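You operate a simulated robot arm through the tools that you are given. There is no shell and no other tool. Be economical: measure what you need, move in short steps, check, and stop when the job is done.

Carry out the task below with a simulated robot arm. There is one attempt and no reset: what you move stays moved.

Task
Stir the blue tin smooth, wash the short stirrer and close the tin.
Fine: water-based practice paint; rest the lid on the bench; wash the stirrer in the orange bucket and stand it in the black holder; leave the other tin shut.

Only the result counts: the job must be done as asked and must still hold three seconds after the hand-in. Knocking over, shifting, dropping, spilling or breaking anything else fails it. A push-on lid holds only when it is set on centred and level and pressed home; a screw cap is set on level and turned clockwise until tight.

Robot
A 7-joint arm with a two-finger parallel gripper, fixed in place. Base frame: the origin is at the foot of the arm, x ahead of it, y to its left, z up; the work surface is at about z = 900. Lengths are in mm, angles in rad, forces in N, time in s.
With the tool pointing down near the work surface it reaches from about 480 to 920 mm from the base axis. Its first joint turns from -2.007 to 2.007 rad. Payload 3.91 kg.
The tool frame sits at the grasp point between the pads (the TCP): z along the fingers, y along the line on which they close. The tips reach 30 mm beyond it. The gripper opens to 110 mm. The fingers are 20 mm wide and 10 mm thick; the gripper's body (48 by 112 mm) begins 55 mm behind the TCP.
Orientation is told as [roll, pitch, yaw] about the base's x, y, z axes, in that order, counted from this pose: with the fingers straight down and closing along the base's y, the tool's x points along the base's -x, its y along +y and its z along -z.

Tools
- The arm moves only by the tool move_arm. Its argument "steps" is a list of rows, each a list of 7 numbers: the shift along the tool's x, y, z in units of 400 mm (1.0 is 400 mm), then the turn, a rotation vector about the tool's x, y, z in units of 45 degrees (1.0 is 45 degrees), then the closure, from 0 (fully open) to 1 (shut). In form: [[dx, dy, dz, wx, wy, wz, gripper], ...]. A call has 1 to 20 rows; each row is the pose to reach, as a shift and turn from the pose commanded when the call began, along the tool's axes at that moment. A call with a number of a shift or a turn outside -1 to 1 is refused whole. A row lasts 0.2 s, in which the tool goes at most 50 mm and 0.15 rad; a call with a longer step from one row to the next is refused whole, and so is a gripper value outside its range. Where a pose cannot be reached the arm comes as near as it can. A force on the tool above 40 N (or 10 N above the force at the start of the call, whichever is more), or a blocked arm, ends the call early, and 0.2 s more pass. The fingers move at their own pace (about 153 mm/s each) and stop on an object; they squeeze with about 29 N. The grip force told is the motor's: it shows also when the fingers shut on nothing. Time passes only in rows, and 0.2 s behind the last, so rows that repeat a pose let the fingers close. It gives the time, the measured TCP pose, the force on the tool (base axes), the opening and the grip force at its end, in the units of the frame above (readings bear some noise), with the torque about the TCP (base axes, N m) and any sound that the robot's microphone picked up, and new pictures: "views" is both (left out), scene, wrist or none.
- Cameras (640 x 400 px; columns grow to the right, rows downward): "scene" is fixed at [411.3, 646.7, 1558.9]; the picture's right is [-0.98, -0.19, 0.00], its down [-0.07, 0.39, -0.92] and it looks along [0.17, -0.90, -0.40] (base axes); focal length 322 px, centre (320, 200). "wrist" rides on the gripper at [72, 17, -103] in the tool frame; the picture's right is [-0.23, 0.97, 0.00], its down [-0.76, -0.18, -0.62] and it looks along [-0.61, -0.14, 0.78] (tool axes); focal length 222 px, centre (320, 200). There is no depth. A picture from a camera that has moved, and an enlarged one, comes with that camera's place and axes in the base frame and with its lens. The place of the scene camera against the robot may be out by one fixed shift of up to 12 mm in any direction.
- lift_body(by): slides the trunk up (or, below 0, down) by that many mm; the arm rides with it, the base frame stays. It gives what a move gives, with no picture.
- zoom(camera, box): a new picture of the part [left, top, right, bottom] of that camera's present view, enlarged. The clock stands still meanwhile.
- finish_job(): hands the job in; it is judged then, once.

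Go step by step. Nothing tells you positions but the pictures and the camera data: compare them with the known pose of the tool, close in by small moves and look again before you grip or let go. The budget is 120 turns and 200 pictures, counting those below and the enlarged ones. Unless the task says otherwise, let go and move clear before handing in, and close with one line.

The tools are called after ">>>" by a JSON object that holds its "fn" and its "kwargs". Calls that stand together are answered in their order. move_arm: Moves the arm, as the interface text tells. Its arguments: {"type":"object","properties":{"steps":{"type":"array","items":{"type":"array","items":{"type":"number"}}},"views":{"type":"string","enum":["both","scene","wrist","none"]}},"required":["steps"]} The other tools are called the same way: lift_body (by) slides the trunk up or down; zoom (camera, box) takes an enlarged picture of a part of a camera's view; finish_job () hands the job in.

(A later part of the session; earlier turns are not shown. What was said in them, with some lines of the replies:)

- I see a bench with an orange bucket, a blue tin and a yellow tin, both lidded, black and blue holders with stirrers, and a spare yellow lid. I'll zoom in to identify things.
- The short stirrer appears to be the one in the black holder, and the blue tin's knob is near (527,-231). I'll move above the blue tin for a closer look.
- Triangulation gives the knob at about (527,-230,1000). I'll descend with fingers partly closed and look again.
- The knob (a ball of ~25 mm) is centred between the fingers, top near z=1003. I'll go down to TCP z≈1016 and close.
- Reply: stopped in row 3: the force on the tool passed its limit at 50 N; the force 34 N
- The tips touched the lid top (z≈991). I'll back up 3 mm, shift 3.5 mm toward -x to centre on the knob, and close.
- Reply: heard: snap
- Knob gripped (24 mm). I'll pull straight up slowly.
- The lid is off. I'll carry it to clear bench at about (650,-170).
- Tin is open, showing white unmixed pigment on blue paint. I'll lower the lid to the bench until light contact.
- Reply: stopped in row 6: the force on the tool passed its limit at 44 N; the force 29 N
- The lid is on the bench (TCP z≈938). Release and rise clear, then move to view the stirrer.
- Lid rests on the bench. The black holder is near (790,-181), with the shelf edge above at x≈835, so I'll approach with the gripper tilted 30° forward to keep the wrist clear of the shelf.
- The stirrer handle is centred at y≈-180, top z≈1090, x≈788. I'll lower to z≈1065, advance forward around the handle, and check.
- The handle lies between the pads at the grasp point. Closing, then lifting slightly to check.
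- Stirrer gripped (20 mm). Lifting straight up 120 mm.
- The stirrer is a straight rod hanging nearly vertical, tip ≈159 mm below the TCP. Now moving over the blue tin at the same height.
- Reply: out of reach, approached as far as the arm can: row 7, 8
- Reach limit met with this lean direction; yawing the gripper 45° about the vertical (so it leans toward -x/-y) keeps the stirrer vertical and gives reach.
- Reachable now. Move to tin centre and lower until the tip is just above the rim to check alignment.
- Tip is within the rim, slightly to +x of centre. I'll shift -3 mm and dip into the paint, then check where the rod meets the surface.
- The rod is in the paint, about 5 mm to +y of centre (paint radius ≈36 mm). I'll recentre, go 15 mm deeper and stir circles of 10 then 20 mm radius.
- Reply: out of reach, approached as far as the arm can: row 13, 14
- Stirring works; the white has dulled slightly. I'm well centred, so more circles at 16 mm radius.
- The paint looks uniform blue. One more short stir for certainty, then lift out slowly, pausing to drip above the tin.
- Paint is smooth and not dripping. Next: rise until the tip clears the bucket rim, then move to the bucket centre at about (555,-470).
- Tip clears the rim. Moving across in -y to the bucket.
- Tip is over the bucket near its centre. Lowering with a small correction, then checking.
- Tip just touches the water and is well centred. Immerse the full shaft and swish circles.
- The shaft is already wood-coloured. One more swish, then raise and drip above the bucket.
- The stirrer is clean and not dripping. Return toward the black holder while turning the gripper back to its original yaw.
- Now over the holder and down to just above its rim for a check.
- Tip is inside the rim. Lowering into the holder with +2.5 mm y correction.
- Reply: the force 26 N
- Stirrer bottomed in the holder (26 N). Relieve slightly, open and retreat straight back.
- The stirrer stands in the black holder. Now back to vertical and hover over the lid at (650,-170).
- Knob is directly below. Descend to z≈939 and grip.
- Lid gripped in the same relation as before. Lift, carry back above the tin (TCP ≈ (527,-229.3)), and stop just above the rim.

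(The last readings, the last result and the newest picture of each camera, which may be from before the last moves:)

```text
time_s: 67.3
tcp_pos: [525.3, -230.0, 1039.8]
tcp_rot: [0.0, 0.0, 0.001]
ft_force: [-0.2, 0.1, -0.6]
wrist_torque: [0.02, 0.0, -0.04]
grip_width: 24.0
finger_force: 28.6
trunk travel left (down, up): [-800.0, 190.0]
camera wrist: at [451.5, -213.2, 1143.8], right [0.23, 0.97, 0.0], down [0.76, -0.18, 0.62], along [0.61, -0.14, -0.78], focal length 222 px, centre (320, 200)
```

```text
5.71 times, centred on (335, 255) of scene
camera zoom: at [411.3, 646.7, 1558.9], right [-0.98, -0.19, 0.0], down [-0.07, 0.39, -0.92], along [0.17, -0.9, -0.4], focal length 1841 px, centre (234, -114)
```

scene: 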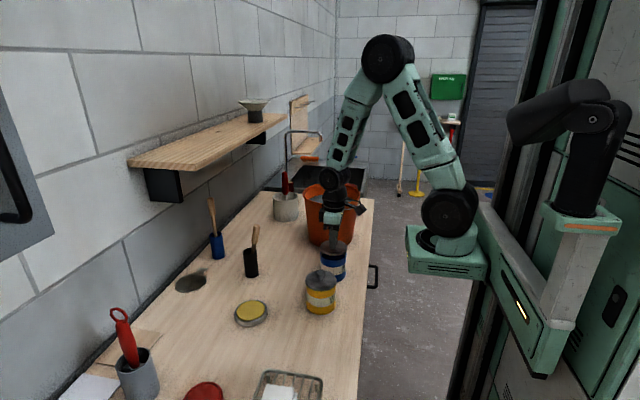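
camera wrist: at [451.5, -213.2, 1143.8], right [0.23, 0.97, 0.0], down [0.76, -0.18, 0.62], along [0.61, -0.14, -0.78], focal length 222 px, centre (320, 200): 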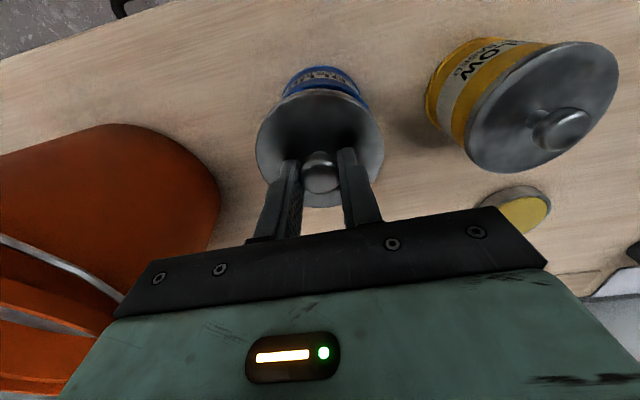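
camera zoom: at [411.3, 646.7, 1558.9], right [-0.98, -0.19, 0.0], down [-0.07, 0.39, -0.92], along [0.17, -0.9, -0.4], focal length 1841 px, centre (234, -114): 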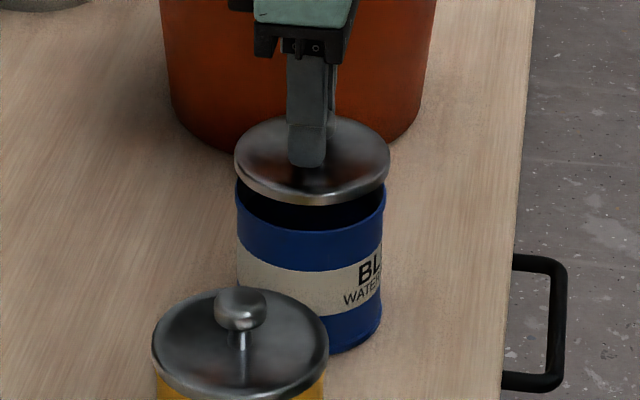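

Lid and tin are aligned in both views. Lower slowly until contact.

>>> {"fn": "move_arm", "kwargs": {"steps": [[0, 0, 0.01, 0, 0, 0, 1], [0, 0, 0.02, 0, 0, 0, 1], [0, 0, 0.025, 0, 0, 0, 1], [0, 0, 0.03, 0, 0, 0, 1], [0, 0, 0.035, 0, 0, 0, 1], [0, 0, 0.04, 0, 0, 0, 1], [0, 0, 0.045, 0, 0, 0, 1], [0, 0, 0.05, 0, 0, 0, 1]], "views": "wrist"}}

>>> {"fn": "zoom", "kwargs": {"camera": "scene", "box": [300, 220, 370, 290]}}

```text
time_s: 69.1
tcp_pos: [525.1, -228.9, 1023.1]
tcp_rot: [-0.001, -0.001, 0.0]
ft_force: [-5.7, 0.6, 26.9]
wrist_torque: [0.06, 0.34, 0.02]
grip_width: 24.1
finger_force: 28.9
trunk travel left (down, up): [-800.0, 190.0]
heard: snap
camera wrist: at [451.8, -211.9, 1126.1], right [0.23, 0.97, 0.0], down [0.76, -0.18, 0.62], along [0.61, -0.14, -0.78], focal length 222 px, centre (320, 200)
```

wrist: 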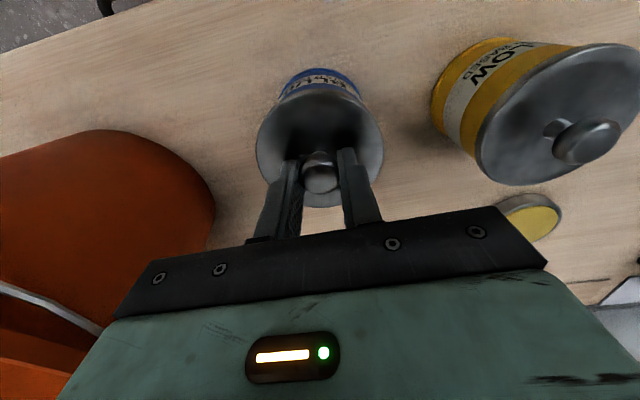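

```text
5.71 times, centred on (335, 255) of scene
camera zoom: at [411.3, 646.7, 1558.9], right [-0.98, -0.19, 0.0], down [-0.07, 0.39, -0.92], along [0.17, -0.9, -0.4], focal length 1841 px, centre (234, -114)
```

zoom: 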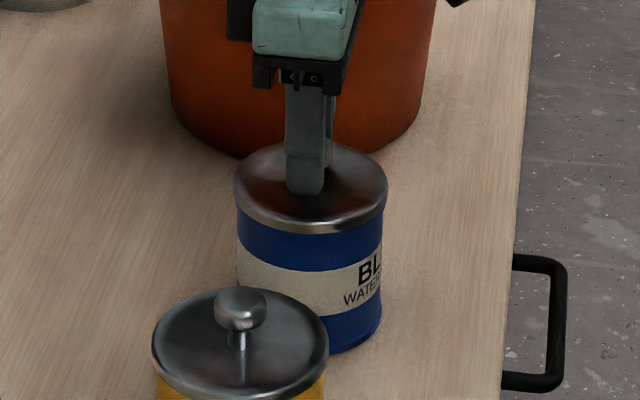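

Snap heard, lid looks level. I'll press a little more to be sure it's home.

>>> {"fn": "move_arm", "kwargs": {"steps": [[0, 0, 0.004, 0, 0, 0, 1], [0, 0, 0.008, 0, 0, 0, 1], [0, 0, 0.01, 0, 0, 0, 1]], "views": "none"}}

```text
time_s: 69.7
tcp_pos: [524.5, -229.1, 1019.3]
tcp_rot: [-0.002, 0.0, 0.0]
ft_force: [-6.7, 4.2, 27.8]
wrist_torque: [0.13, 0.19, -0.02]
grip_width: 23.9
finger_force: 28.9
trunk travel left (down, up): [-800.0, 190.0]
stopped in row 2: the force on the tool passed its limit at 41 N (the readings are from after the stop); the commanded pose is now the measured one
```

Firmly pressed at 41 N with no further travel. Ease, open and rise clear.

>>> {"fn": "move_arm", "kwargs": {"steps": [[0, 0, -0.002, 0, 0, 0, 1], [0, 0, -0.002, 0, 0, 0, 0.85], [0, 0, -0.002, 0, 0, 0, 0.5], [0, 0, -0.002, 0, 0, 0, 0.5], [0, 0, -0.08, 0, 0, 0, 0.5], [0, 0, -0.18, 0, 0, 0, 0.5], [0, 0, -0.28, 0, 0, 0, 0.5], [0, 0, -0.38, 0, 0, 0, 0.5], [0, 0, -0.38, 0, 0, 0, 0.5]]}}

>>> {"fn": "zoom", "kwargs": {"camera": "scene", "box": [300, 220, 370, 290]}}

>>> {"fn": "zoom", "kwargs": {"camera": "wrist", "box": [240, 20, 400, 140]}}

```text
time_s: 71.7
tcp_pos: [524.1, -228.2, 1172.8]
tcp_rot: [-0.002, -0.001, 0.003]
ft_force: [-1.3, -0.2, -0.2]
wrist_torque: [-0.05, 0.01, 0.03]
grip_width: 55.0
finger_force: 0.1
trunk travel left (down, up): [-800.0, 190.0]
camera wrist: at [450.5, -211.0, 1276.0], right [0.23, 0.97, 0.0], down [0.76, -0.18, 0.62], along [0.61, -0.14, -0.78], focal length 222 px, centre (320, 200)
```

scene: 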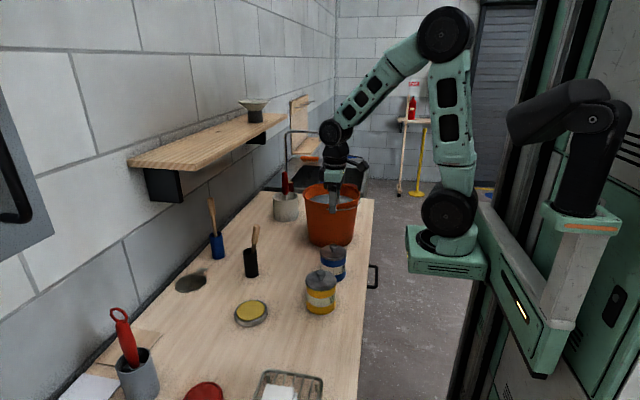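
wrist: 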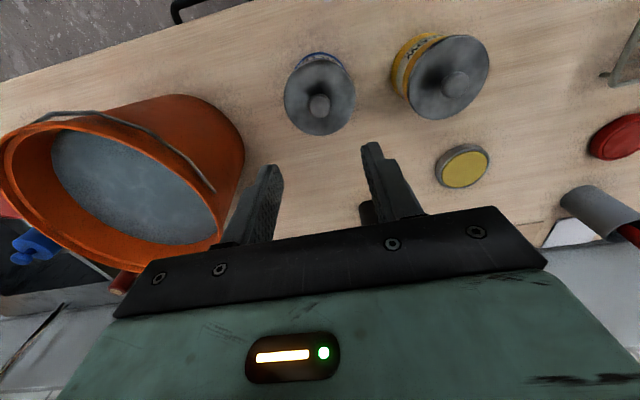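

```text
5.71 times, centred on (335, 255) of scene
camera zoom: at [411.3, 646.7, 1558.9], right [-0.98, -0.19, 0.0], down [-0.07, 0.39, -0.92], along [0.17, -0.9, -0.4], focal length 1841 px, centre (234, -114)
```

zoom: 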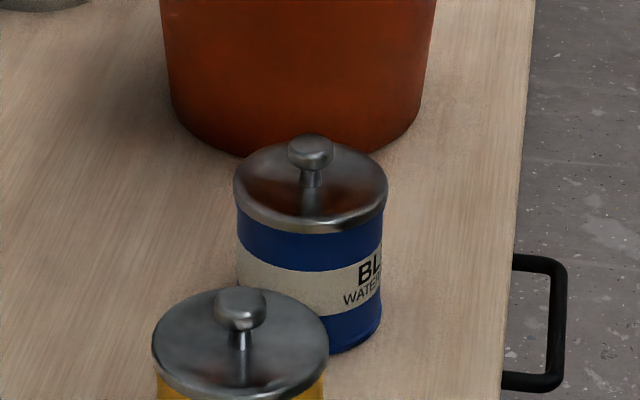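

```text
3.33 times, centred on (320, 80) of wrist
camera zoom: at [450.5, -211.0, 1276.0], right [0.23, 0.97, 0.0], down [0.76, -0.18, 0.62], along [0.61, -0.14, -0.78], focal length 740 px, centre (320, 600)
```

zoom: 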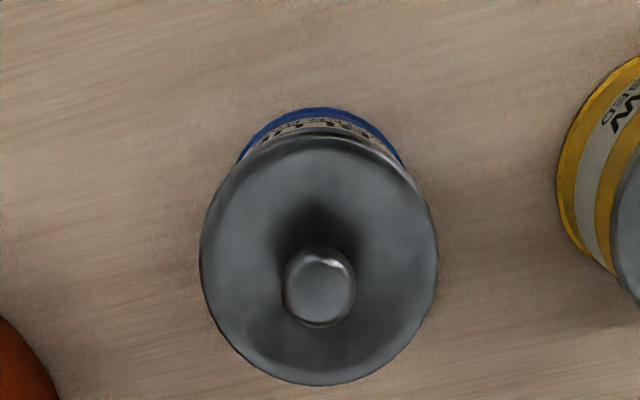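

The blue tin is closed with its lid centred and level, the clean stirrer stands in the black holder, and everything else is where it was. The gripper is clear, so I'm handing in.

>>> {"fn": "finish_job", "kwargs": {}}

```text
The job is handed in.
```

The job is handed in: the blue tin is stirred smooth and closed, and the short stirrer is washed and standing in the black holder. The yellow tin stayed shut.
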